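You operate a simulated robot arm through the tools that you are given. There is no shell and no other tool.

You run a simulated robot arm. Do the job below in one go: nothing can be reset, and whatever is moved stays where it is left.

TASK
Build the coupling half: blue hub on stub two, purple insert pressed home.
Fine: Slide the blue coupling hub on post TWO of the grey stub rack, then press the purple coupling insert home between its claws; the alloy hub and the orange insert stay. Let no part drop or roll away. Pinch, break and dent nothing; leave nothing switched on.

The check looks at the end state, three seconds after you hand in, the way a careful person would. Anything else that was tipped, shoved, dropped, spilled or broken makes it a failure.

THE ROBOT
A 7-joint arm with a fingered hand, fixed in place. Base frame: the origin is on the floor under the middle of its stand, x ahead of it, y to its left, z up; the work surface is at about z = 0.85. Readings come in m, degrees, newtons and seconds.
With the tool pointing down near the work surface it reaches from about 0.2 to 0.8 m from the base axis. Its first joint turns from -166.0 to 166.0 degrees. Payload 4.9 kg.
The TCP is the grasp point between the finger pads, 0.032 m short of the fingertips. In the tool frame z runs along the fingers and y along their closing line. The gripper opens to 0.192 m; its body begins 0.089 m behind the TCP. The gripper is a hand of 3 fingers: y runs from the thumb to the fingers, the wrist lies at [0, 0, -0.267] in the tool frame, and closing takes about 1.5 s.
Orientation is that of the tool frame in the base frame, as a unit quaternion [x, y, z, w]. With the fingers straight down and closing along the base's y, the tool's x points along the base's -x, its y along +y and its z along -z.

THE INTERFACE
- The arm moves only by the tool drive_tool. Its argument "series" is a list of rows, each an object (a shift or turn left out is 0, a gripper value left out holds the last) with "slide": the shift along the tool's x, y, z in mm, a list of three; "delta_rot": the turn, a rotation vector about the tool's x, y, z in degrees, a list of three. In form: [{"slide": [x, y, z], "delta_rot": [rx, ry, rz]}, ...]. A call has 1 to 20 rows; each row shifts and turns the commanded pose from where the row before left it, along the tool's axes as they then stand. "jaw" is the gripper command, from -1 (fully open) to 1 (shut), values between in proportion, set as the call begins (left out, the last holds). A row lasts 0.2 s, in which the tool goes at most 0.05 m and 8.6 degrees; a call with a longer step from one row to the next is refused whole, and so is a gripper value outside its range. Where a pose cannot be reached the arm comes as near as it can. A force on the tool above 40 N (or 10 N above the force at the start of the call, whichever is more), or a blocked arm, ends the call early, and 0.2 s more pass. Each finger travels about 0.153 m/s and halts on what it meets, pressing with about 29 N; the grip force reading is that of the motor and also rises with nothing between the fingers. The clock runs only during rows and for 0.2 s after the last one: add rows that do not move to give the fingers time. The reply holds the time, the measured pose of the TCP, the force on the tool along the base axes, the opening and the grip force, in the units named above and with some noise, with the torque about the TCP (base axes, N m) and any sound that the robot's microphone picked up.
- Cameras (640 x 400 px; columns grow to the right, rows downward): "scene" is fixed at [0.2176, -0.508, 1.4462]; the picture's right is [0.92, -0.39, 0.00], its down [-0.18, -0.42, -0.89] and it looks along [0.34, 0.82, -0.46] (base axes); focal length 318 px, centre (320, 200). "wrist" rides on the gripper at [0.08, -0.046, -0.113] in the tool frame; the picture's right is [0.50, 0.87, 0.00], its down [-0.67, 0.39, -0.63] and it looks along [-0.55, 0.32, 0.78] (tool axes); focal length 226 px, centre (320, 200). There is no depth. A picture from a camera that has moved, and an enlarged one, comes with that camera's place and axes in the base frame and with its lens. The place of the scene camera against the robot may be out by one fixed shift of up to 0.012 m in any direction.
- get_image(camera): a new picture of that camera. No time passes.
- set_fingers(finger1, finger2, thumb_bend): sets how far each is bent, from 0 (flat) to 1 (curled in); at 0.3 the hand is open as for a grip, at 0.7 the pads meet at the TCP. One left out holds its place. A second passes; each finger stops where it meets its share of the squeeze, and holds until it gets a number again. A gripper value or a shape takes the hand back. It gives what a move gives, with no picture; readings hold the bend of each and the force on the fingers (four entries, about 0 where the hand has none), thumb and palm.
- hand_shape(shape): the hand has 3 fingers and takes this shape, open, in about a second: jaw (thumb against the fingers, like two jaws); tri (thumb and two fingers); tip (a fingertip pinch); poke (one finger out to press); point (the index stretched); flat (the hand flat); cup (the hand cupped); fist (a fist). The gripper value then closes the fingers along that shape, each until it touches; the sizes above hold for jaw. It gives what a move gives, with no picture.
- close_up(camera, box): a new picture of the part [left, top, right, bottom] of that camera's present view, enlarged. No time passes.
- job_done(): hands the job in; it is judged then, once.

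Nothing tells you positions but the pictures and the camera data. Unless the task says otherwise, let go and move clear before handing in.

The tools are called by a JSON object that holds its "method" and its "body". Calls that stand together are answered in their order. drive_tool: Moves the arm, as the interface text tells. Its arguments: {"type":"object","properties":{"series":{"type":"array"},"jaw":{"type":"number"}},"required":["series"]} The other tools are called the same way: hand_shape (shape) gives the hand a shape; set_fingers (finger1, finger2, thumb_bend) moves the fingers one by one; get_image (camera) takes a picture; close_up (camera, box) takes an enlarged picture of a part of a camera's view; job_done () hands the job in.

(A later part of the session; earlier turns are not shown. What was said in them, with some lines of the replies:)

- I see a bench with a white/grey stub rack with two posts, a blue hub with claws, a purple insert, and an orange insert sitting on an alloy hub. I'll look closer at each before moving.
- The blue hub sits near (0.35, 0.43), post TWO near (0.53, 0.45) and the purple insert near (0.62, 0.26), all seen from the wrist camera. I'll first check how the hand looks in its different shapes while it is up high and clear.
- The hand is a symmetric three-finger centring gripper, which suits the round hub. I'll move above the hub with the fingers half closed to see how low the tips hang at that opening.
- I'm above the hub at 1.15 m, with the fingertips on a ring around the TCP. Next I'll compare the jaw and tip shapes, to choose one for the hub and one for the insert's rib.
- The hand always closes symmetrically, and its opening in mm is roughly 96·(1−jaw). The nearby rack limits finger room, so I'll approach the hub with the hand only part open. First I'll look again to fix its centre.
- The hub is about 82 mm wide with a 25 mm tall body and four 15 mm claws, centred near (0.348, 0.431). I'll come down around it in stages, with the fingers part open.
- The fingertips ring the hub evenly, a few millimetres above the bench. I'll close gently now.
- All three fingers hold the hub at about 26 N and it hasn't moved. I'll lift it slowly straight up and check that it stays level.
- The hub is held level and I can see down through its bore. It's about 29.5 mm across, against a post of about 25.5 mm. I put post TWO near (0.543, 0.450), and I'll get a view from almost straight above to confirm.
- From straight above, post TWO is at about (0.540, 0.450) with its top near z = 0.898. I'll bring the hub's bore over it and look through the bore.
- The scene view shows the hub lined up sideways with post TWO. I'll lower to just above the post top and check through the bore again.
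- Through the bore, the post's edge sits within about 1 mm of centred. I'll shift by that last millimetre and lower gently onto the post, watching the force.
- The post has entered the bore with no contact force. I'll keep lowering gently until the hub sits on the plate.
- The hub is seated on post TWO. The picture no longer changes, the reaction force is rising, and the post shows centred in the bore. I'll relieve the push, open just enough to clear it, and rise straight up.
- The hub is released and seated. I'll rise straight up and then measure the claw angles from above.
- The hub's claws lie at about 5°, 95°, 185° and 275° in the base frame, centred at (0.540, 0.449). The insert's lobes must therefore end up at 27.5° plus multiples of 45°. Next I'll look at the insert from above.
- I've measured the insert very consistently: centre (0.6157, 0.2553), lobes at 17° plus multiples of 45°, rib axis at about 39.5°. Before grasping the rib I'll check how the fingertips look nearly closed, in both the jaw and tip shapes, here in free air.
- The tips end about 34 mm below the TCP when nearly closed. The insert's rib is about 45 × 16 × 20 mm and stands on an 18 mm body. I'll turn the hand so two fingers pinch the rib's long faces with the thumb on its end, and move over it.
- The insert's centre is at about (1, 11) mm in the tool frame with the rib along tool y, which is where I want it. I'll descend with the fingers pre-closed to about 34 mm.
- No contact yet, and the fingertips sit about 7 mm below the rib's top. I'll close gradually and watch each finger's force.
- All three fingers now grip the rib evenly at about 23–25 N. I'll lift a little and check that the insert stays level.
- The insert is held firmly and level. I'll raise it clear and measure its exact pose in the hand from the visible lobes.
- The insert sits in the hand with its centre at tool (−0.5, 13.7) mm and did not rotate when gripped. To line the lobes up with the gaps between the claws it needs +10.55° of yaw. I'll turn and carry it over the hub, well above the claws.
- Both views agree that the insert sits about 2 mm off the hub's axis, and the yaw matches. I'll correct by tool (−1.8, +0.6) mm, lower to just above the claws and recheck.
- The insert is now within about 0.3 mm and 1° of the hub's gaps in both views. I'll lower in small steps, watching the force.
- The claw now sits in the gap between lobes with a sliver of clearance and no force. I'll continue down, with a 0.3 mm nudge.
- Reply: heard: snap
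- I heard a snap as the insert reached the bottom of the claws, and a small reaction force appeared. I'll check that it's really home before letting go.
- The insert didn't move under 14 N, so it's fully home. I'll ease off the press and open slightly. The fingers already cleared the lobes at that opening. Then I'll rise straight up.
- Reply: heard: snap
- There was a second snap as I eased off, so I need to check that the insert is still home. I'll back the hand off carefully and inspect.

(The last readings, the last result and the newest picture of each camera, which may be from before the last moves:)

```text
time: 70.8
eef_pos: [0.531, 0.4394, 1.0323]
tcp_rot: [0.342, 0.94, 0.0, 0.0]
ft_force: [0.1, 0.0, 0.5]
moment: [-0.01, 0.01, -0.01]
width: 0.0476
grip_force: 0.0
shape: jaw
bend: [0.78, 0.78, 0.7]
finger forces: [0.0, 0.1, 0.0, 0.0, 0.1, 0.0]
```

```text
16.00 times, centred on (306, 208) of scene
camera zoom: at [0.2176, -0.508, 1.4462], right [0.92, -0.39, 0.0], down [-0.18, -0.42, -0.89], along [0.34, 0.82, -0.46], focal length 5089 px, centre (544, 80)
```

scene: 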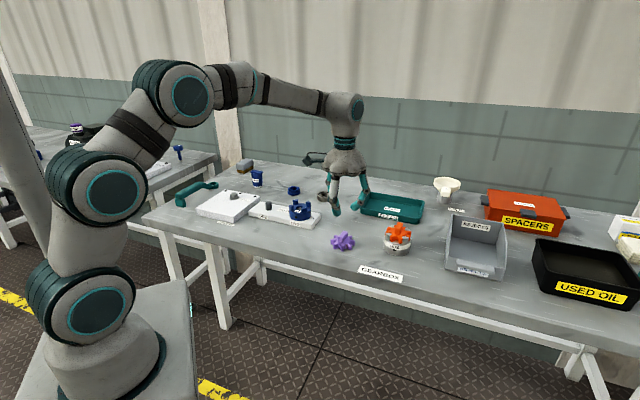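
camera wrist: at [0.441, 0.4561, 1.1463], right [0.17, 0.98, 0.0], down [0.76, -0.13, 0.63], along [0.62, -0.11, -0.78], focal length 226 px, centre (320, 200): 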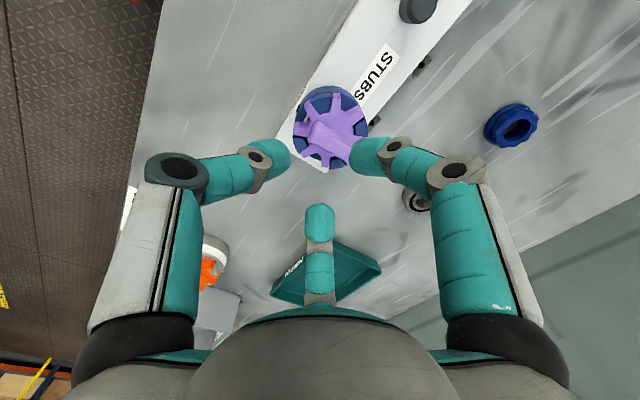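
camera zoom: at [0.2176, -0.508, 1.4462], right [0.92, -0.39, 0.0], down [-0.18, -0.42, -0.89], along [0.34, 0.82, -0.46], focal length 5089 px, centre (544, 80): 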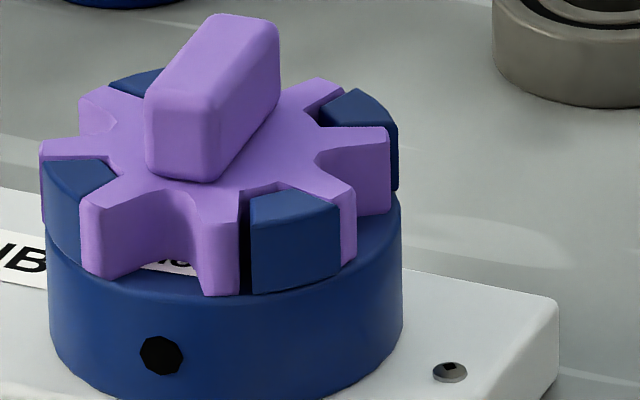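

The insert is in the hub with every claw in a gap. I'll zoom in on the lobe bottoms against the hub face to check for any remaining gap.

{"method": "close_up", "body": {"camera": "scene", "box": [296, 206, 312, 216]}}

{"method": "close_up", "body": {"camera": "scene", "box": [304, 200, 320, 210]}}

{"method": "close_up", "body": {"camera": "scene", "box": [286, 200, 302, 210]}}

{"method": "close_up", "body": {"camera": "scene", "box": [396, 236, 412, 246]}}

```text
16.00 times, centred on (304, 211) of scene
camera zoom: at [0.2176, -0.508, 1.4462], right [0.92, -0.39, 0.0], down [-0.18, -0.42, -0.89], along [0.34, 0.82, -0.46], focal length 5089 px, centre (576, 24)
```

zoom: 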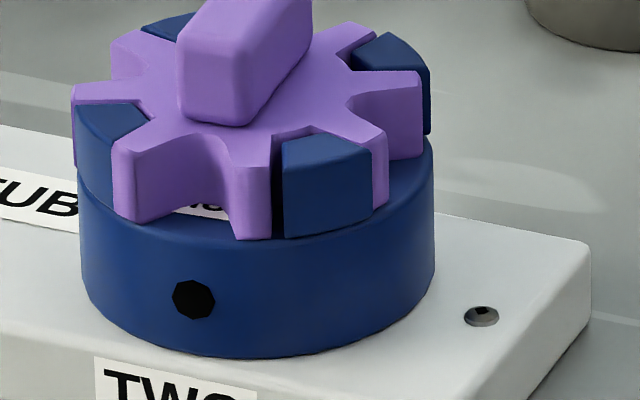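

```text
16.00 times, centred on (312, 205) of scene
camera zoom: at [0.2176, -0.508, 1.4462], right [0.92, -0.39, 0.0], down [-0.18, -0.42, -0.89], along [0.34, 0.82, -0.46], focal length 5089 px, centre (448, 120)
```

zoom: 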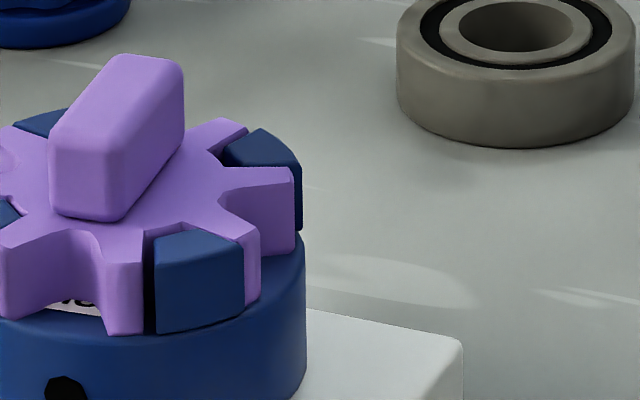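

```text
16.00 times, centred on (294, 205) of scene
camera zoom: at [0.2176, -0.508, 1.4462], right [0.92, -0.39, 0.0], down [-0.18, -0.42, -0.89], along [0.34, 0.82, -0.46], focal length 5089 px, centre (736, 120)
```

zoom: 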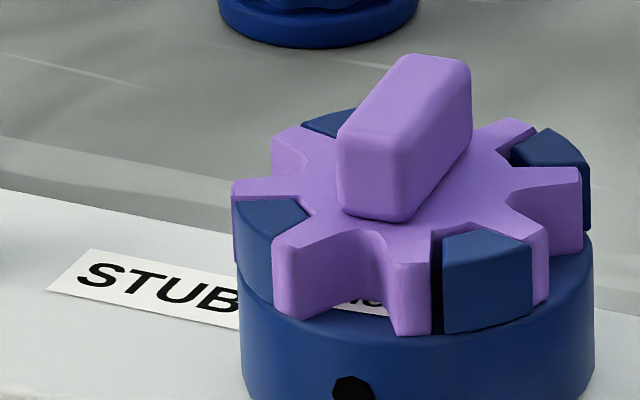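

```text
16.00 times, centred on (404, 241) of scene
camera zoom: at [0.2176, -0.508, 1.4462], right [0.92, -0.39, 0.0], down [-0.18, -0.42, -0.89], along [0.34, 0.82, -0.46], focal length 5089 px, centre (-1024, -456)
```

zoom: 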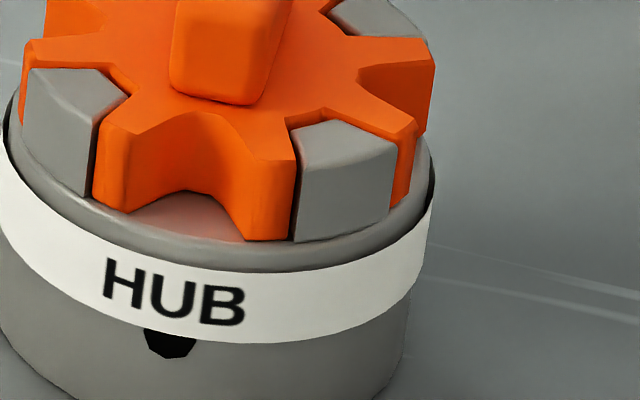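

At the front, sides and top, the lobes sit on the hub face and are flush with the claws, matching the orange/alloy reference. I'll rise well clear and make a final check of the whole scene.

{"method": "drive_tool", "body": {"series": [{"slide": [0, 0, -20]}, {"slide": [0, 0, -25]}, {"slide": [0, 0, -25]}, {"slide": [0, 0, -25]}, {"slide": [0, 0, -15]}, {"slide": [0, 0, 0]}]}}

{"method": "get_image", "body": {"camera": "wrist"}}

{"method": "get_image", "body": {"camera": "scene"}}

{"method": "close_up", "body": {"camera": "wrist", "box": [280, 40, 376, 120]}}

```text
time: 72.2
eef_pos: [0.5302, 0.4388, 1.1422]
tcp_rot: [0.342, 0.94, 0.0, 0.0]
ft_force: [0.1, 0.5, 0.1]
moment: [-0.01, 0.0, -0.03]
width: 0.0479
grip_force: 0.1
shape: jaw
bend: [0.78, 0.78, 0.7]
finger forces: [0.0, 0.0, 0.1, 0.1, 0.1, 0.0]
```

```text
taken
camera wrist: at [0.4399, 0.4555, 1.2563], right [0.17, 0.98, 0.0], down [0.76, -0.13, 0.63], along [0.62, -0.11, -0.78], focal length 226 px, centre (320, 200)
```

wrist: 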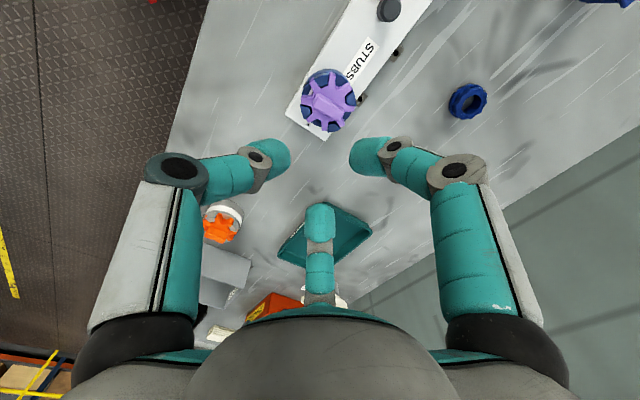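

```text
taken
```

scene: 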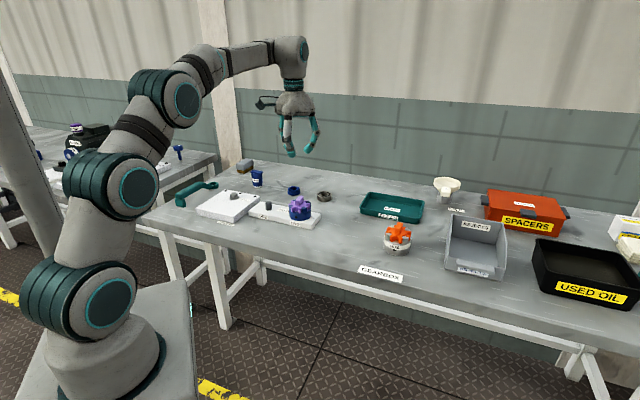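

```text
5.00 times, centred on (328, 80) of wrist
camera zoom: at [0.4399, 0.4555, 1.2563], right [0.17, 0.98, 0.0], down [0.76, -0.13, 0.63], along [0.62, -0.11, -0.78], focal length 1130 px, centre (280, 800)
```

zoom: 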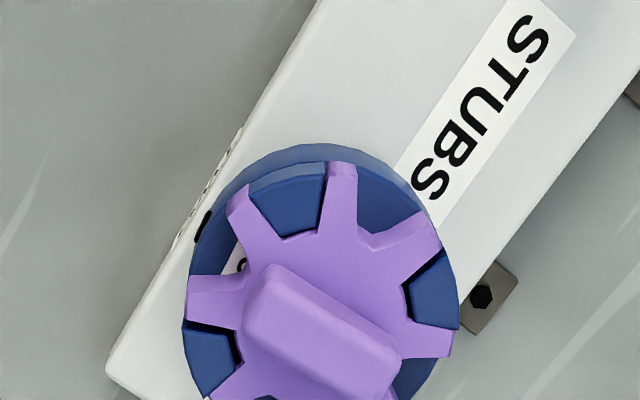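

Everything looks right, but I want certainty after that second snap. I'll close the fingertips and press gently, straight down on the middle of the rib, to make sure the insert is fully home.

{"method": "drive_tool", "body": {"series": [{"slide": [0, 5.9, 0]}, {"slide": [0, 10, 0]}, {"slide": [0, 10, 0]}, {"slide": [0, 0, 0]}, {"slide": [0, 0, 0]}, {"slide": [0, 0, 0]}], "jaw": 0.96}}

{"method": "drive_tool", "body": {"series": [{"slide": [0, 0, 25]}, {"slide": [0, 0, 25]}, {"slide": [0, 0, 25]}, {"slide": [0, 0, 25]}, {"slide": [0, 0, 25]}, {"slide": [0, 0, 15]}, {"slide": [0, 0, 5]}, {"slide": [0, 0, 0]}]}}

{"method": "close_up", "body": {"camera": "wrist", "box": [240, 110, 400, 210]}}

{"method": "close_up", "body": {"camera": "scene", "box": [280, 170, 336, 220]}}

```text
time: 73.6
eef_pos: [0.5494, 0.4581, 1.1424]
tcp_rot: [0.342, 0.94, 0.0, -0.001]
ft_force: [0.8, -0.6, 0.2]
moment: [-0.01, -0.05, 0.03]
width: 0.0037
grip_force: 0.0
shape: jaw
bend: [0.71, 0.71, 0.7]
finger forces: [0.0, 0.1, 0.0, 0.0, 0.1, 0.0]
```

```text
time: 75.4
eef_pos: [0.5498, 0.4586, 0.9964]
tcp_rot: [0.343, 0.939, 0.001, -0.001]
ft_force: [-0.4, 0.5, -1.1]
moment: [0.04, -0.01, 0.01]
width: 0.0041
grip_force: 0.0
shape: jaw
bend: [0.71, 0.71, 0.7]
finger forces: [0.1, 0.0, 0.1, 0.0, 0.1, 0.0]
```

```text
4.00 times, centred on (320, 160) of wrist
camera zoom: at [0.4579, 0.4746, 1.1103], right [0.17, 0.98, 0.0], down [0.76, -0.13, 0.63], along [0.62, -0.11, -0.78], focal length 904 px, centre (320, 360)
```

zoom: 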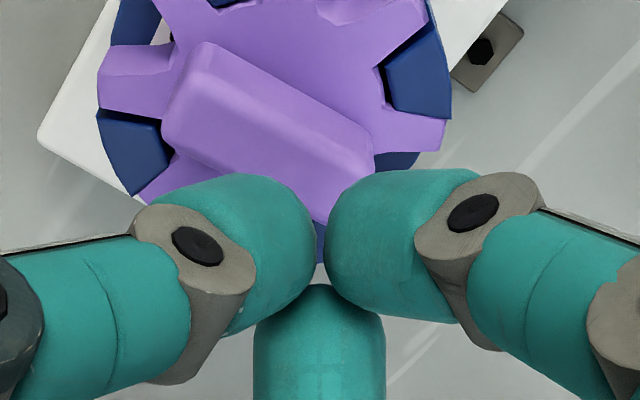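

```text
8.00 times, centred on (308, 195) of scene
camera zoom: at [0.2176, -0.508, 1.4462], right [0.92, -0.39, 0.0], down [-0.18, -0.42, -0.89], along [0.34, 0.82, -0.46], focal length 2544 px, centre (416, 240)
```

zoom: 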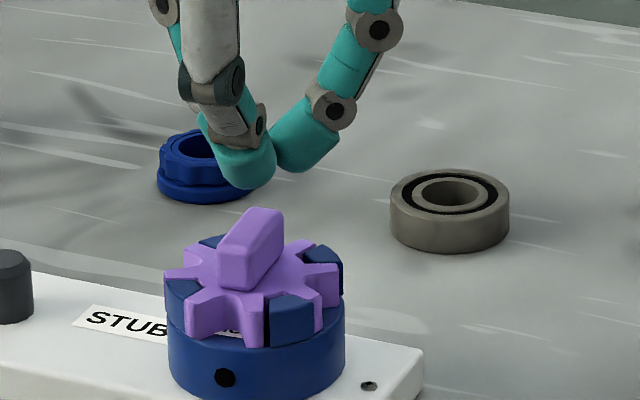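

{"method": "drive_tool", "body": {"series": [{"slide": [1.7, -1.7, 0]}, {"slide": [0, 0, 5]}, {"slide": [0, 0, 5]}, {"slide": [0, 0, 5]}, {"slide": [0, 0, 0]}]}}

{"method": "close_up", "body": {"camera": "wrist", "box": [240, 120, 400, 220]}}

{"method": "close_up", "body": {"camera": "scene", "box": [286, 185, 326, 221]}}

```text
time: 76.6
eef_pos: [0.5459, 0.4578, 0.9826]
tcp_rot: [0.342, 0.94, 0.001, -0.001]
ft_force: [0.3, 1.1, 0.5]
moment: [0.01, 0.01, 0.02]
width: 0.004
grip_force: 0.1
shape: jaw
bend: [0.71, 0.71, 0.7]
finger forces: [0.0, 0.2, 0.1, 0.1, 0.0, 0.0]
```

```text
4.00 times, centred on (320, 170) of wrist
camera zoom: at [0.4554, 0.4749, 1.0955], right [0.17, 0.98, 0.0], down [0.76, -0.13, 0.63], along [0.62, -0.11, -0.78], focal length 904 px, centre (320, 320)
```

zoom: 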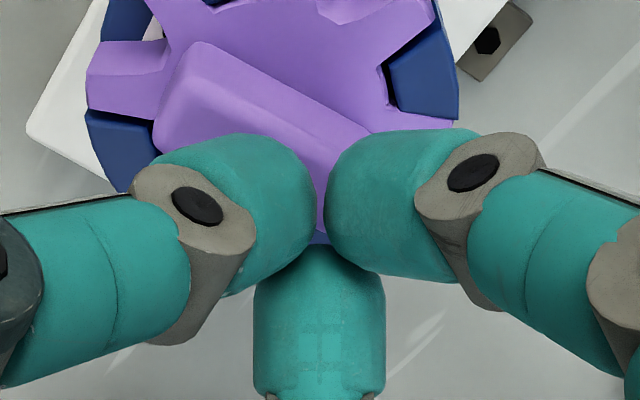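

```text
11.11 times, centred on (306, 203) of scene
camera zoom: at [0.2176, -0.508, 1.4462], right [0.92, -0.39, 0.0], down [-0.18, -0.42, -0.89], along [0.34, 0.82, -0.46], focal length 3534 px, centre (476, 167)
```

zoom: 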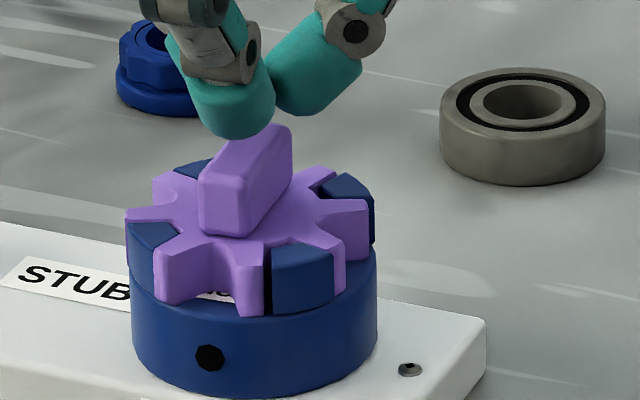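

{"method": "drive_tool", "body": {"series": [{"slide": [-1.8, 0.5, 0]}, {"slide": [0, 0, 2]}, {"slide": [0, 0, 2]}, {"slide": [0, 0, 0]}]}}

{"method": "close_up", "body": {"camera": "scene", "box": [286, 185, 326, 221]}}

{"method": "close_up", "body": {"camera": "wrist", "box": [240, 120, 400, 220]}}

```text
time: 77.6
eef_pos: [0.5474, 0.458, 0.9796]
tcp_rot: [0.342, 0.94, 0.0, -0.001]
ft_force: [0.2, -0.2, 0.9]
moment: [0.0, -0.01, 0.0]
width: 0.0044
grip_force: 0.1
shape: jaw
bend: [0.71, 0.71, 0.7]
finger forces: [0.0, 0.1, 0.0, 0.0, 0.0, 0.0]
```

```text
11.11 times, centred on (306, 203) of scene
camera zoom: at [0.2176, -0.508, 1.4462], right [0.92, -0.39, 0.0], down [-0.18, -0.42, -0.89], along [0.34, 0.82, -0.46], focal length 3534 px, centre (476, 167)
```

zoom: 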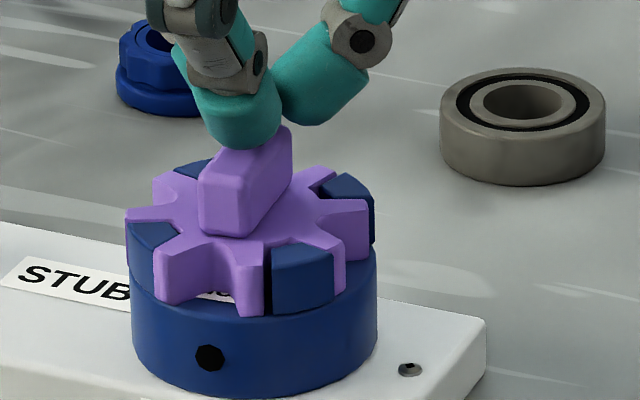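

```text
4.00 times, centred on (320, 170) of wrist
camera zoom: at [0.4571, 0.4741, 1.0921], right [0.17, 0.98, 0.0], down [0.76, -0.13, 0.63], along [0.62, -0.11, -0.78], focal length 904 px, centre (320, 320)
```

zoom: 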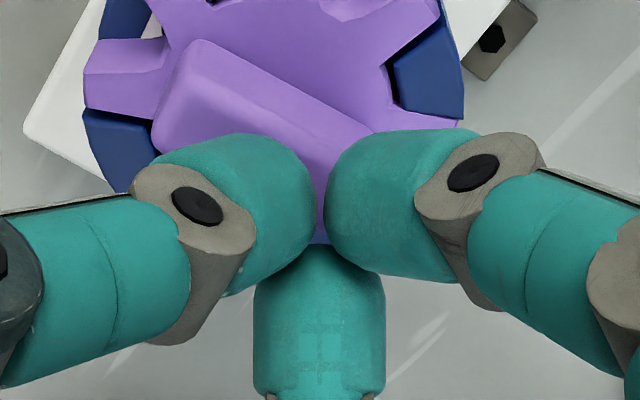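

{"method": "drive_tool", "body": {"series": [{"slide": [0, 0, 1]}, {"slide": [0, 0, 1]}, {"slide": [0, 0, 1]}, {"slide": [0, 0, 0]}]}}

{"method": "drive_tool", "body": {"series": [{"slide": [0, 0, 1]}, {"slide": [0, 0, 1]}, {"slide": [0, 0, 0]}]}}

{"method": "close_up", "body": {"camera": "scene", "box": [286, 185, 326, 221]}}

```text
time: 78.6
eef_pos: [0.5474, 0.4577, 0.9753]
tcp_rot: [0.342, 0.94, 0.001, 0.001]
ft_force: [0.1, 0.9, 0.8]
moment: [0.03, 0.03, -0.03]
width: 0.004
grip_force: 0.0
shape: jaw
bend: [0.71, 0.71, 0.7]
finger forces: [0.1, 0.0, 0.1, 0.1, 0.0, 0.1]
```

```text
time: 79.4
eef_pos: [0.5486, 0.4588, 0.975]
tcp_rot: [0.342, 0.94, 0.001, 0.0]
ft_force: [-2.8, -3.1, 11.2]
moment: [-0.21, 0.17, 0.01]
width: 0.0043
grip_force: 0.1
shape: jaw
bend: [0.71, 0.71, 0.7]
finger forces: [1.2, 1.2, 0.0, 0.0, 9.4, 0.0]
```

```text
11.11 times, centred on (306, 203) of scene
camera zoom: at [0.2176, -0.508, 1.4462], right [0.92, -0.39, 0.0], down [-0.18, -0.42, -0.89], along [0.34, 0.82, -0.46], focal length 3534 px, centre (476, 167)
```

zoom: 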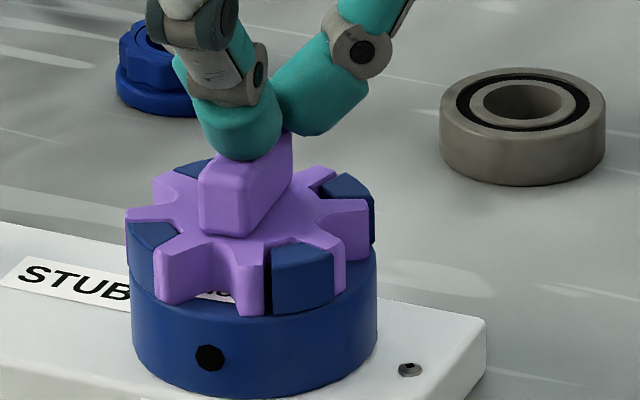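

{"method": "drive_tool", "body": {"series": [{"slide": [0, 0, 1]}, {"slide": [0, 0, 0]}]}}

{"method": "close_up", "body": {"camera": "scene", "box": [286, 185, 326, 221]}}

```text
time: 80.0
eef_pos: [0.5479, 0.4583, 0.975]
tcp_rot: [0.342, 0.94, 0.001, 0.002]
ft_force: [-2.8, -4.2, 21.1]
moment: [-0.23, 0.18, 0.05]
width: 0.0047
grip_force: 0.1
shape: jaw
bend: [0.71, 0.71, 0.7]
finger forces: [3.6, 3.6, 0.1, 0.0, 14.3, 0.1]
```

```text
11.11 times, centred on (306, 203) of scene
camera zoom: at [0.2176, -0.508, 1.4462], right [0.92, -0.39, 0.0], down [-0.18, -0.42, -0.89], along [0.34, 0.82, -0.46], focal length 3534 px, centre (476, 167)
```

zoom: 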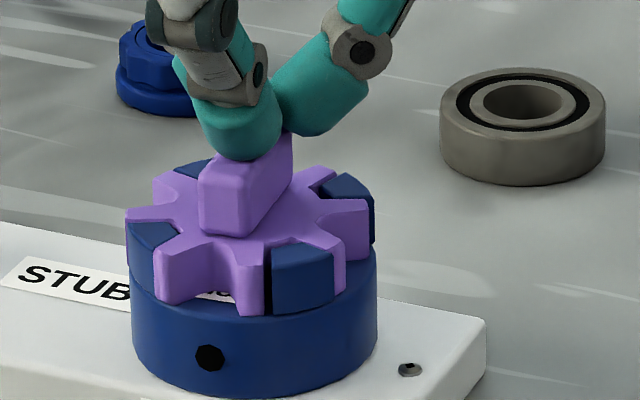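

At 21 N straight down the insert didn't move and made no sound, so it's fully home. I'll lift off straight up, retreat clear and open the hand.

{"method": "drive_tool", "body": {"series": [{"slide": [0, 0, -1]}, {"slide": [0, 0, -2]}, {"slide": [0, 0, -4]}, {"slide": [0, 0, -8]}, {"slide": [0, 0, -15]}, {"slide": [0, 0, -25]}, {"slide": [0, 0, -30]}, {"slide": [0, 0, -30]}, {"slide": [0, 0, -30]}, {"slide": [0, 0, -30]}, {"slide": [0, 0, -20]}, {"slide": [0, 0, 0]}]}}

{"method": "drive_tool", "body": {"series": [{"slide": [20, -20, 0]}, {"slide": [20, -20, 0]}, {"slide": [20, -20, 0]}, {"slide": [20, -20, 0]}, {"slide": [0, 0, 0]}, {"slide": [0, 0, 0]}], "jaw": -0.5}}

{"method": "get_image", "body": {"camera": "scene"}}

{"method": "close_up", "body": {"camera": "scene", "box": [286, 185, 326, 221]}}

{"method": "get_image", "body": {"camera": "wrist"}}

```text
time: 82.6
eef_pos: [0.5463, 0.458, 1.1667]
tcp_rot: [0.342, 0.94, -0.001, 0.0]
ft_force: [0.4, 0.5, 0.8]
moment: [-0.02, 0.01, 0.0]
width: 0.0042
grip_force: 0.0
shape: jaw
bend: [0.71, 0.71, 0.7]
finger forces: [0.0, 0.1, 0.0, 0.1, 0.0, 0.0]
```

```text
time: 84.0
eef_pos: [0.4338, 0.4475, 1.1674]
tcp_rot: [0.343, 0.939, 0.0, 0.0]
ft_force: [-0.4, 0.0, -1.0]
moment: [-0.03, 0.01, 0.03]
width: 0.1435
grip_force: 0.0
shape: jaw
bend: [0.27, 0.27, 0.57]
finger forces: [0.0, 0.0, 0.0, 0.0, 0.0, 0.0]
```

```text
taken
```

scene: 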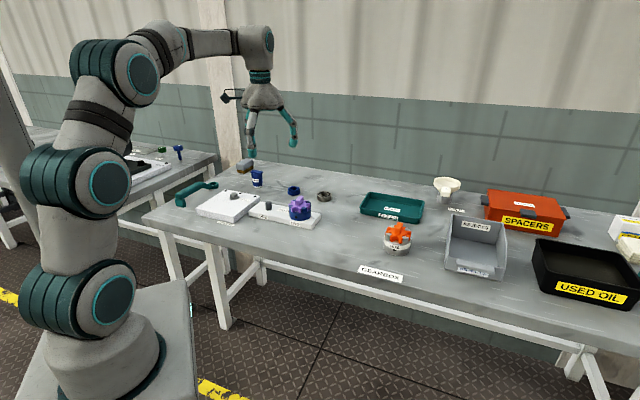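

```text
11.11 times, centred on (306, 203) of scene
camera zoom: at [0.2176, -0.508, 1.4462], right [0.92, -0.39, 0.0], down [-0.18, -0.42, -0.89], along [0.34, 0.82, -0.46], focal length 3534 px, centre (476, 167)
```

zoom: 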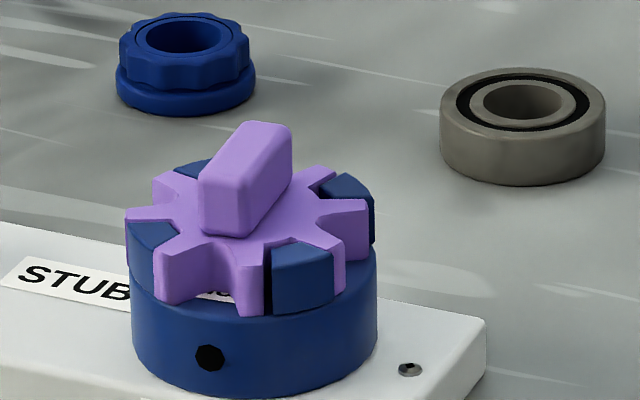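

```text
taken
camera wrist: at [0.3441, 0.4632, 1.2806], right [0.17, 0.98, 0.0], down [0.76, -0.13, 0.63], along [0.62, -0.11, -0.78], focal length 226 px, centre (320, 200)
```

wrist: 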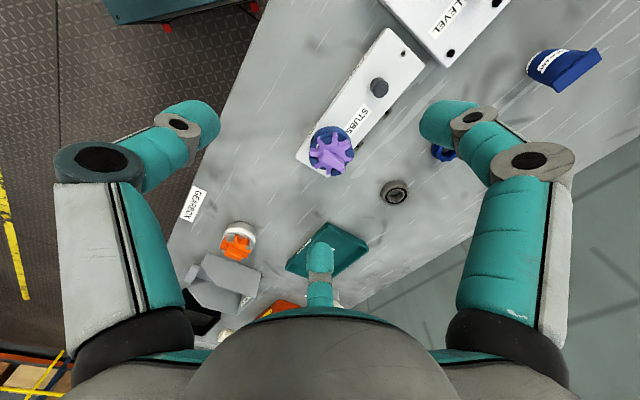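

The blue hub is seated on post TWO with the purple insert home between its claws. The alloy hub with its orange insert and everything else on the bench is where it started, and the hand is open and well clear, so I'm handing in.

{"method": "job_done", "body": {}}

```text
The job is handed in.
```

The coupling half is built and handed in: the blue hub is on post TWO and the purple insert is pressed home between its claws.

- **Hub:** it went down over the post without binding and sits flat on the rack plate.
- **Insert:** all four claws sit in gaps between its lobes. I heard one snap as it reached the bottom and a second as I eased off. Because of the second snap I pressed the top again with 21 N. It did not move and made no sound, and its height matches the orange insert in the alloy hub.
- **Everything else:** in the last pictures the alloy hub, the orange insert and the other parts are where they started. Nothing dropped or rolled, and I switched nothing on.

The insert sits slightly off-centre, less than 1 mm by my measurement, which is within its play between the claws. The hand is open and clear of the bench.
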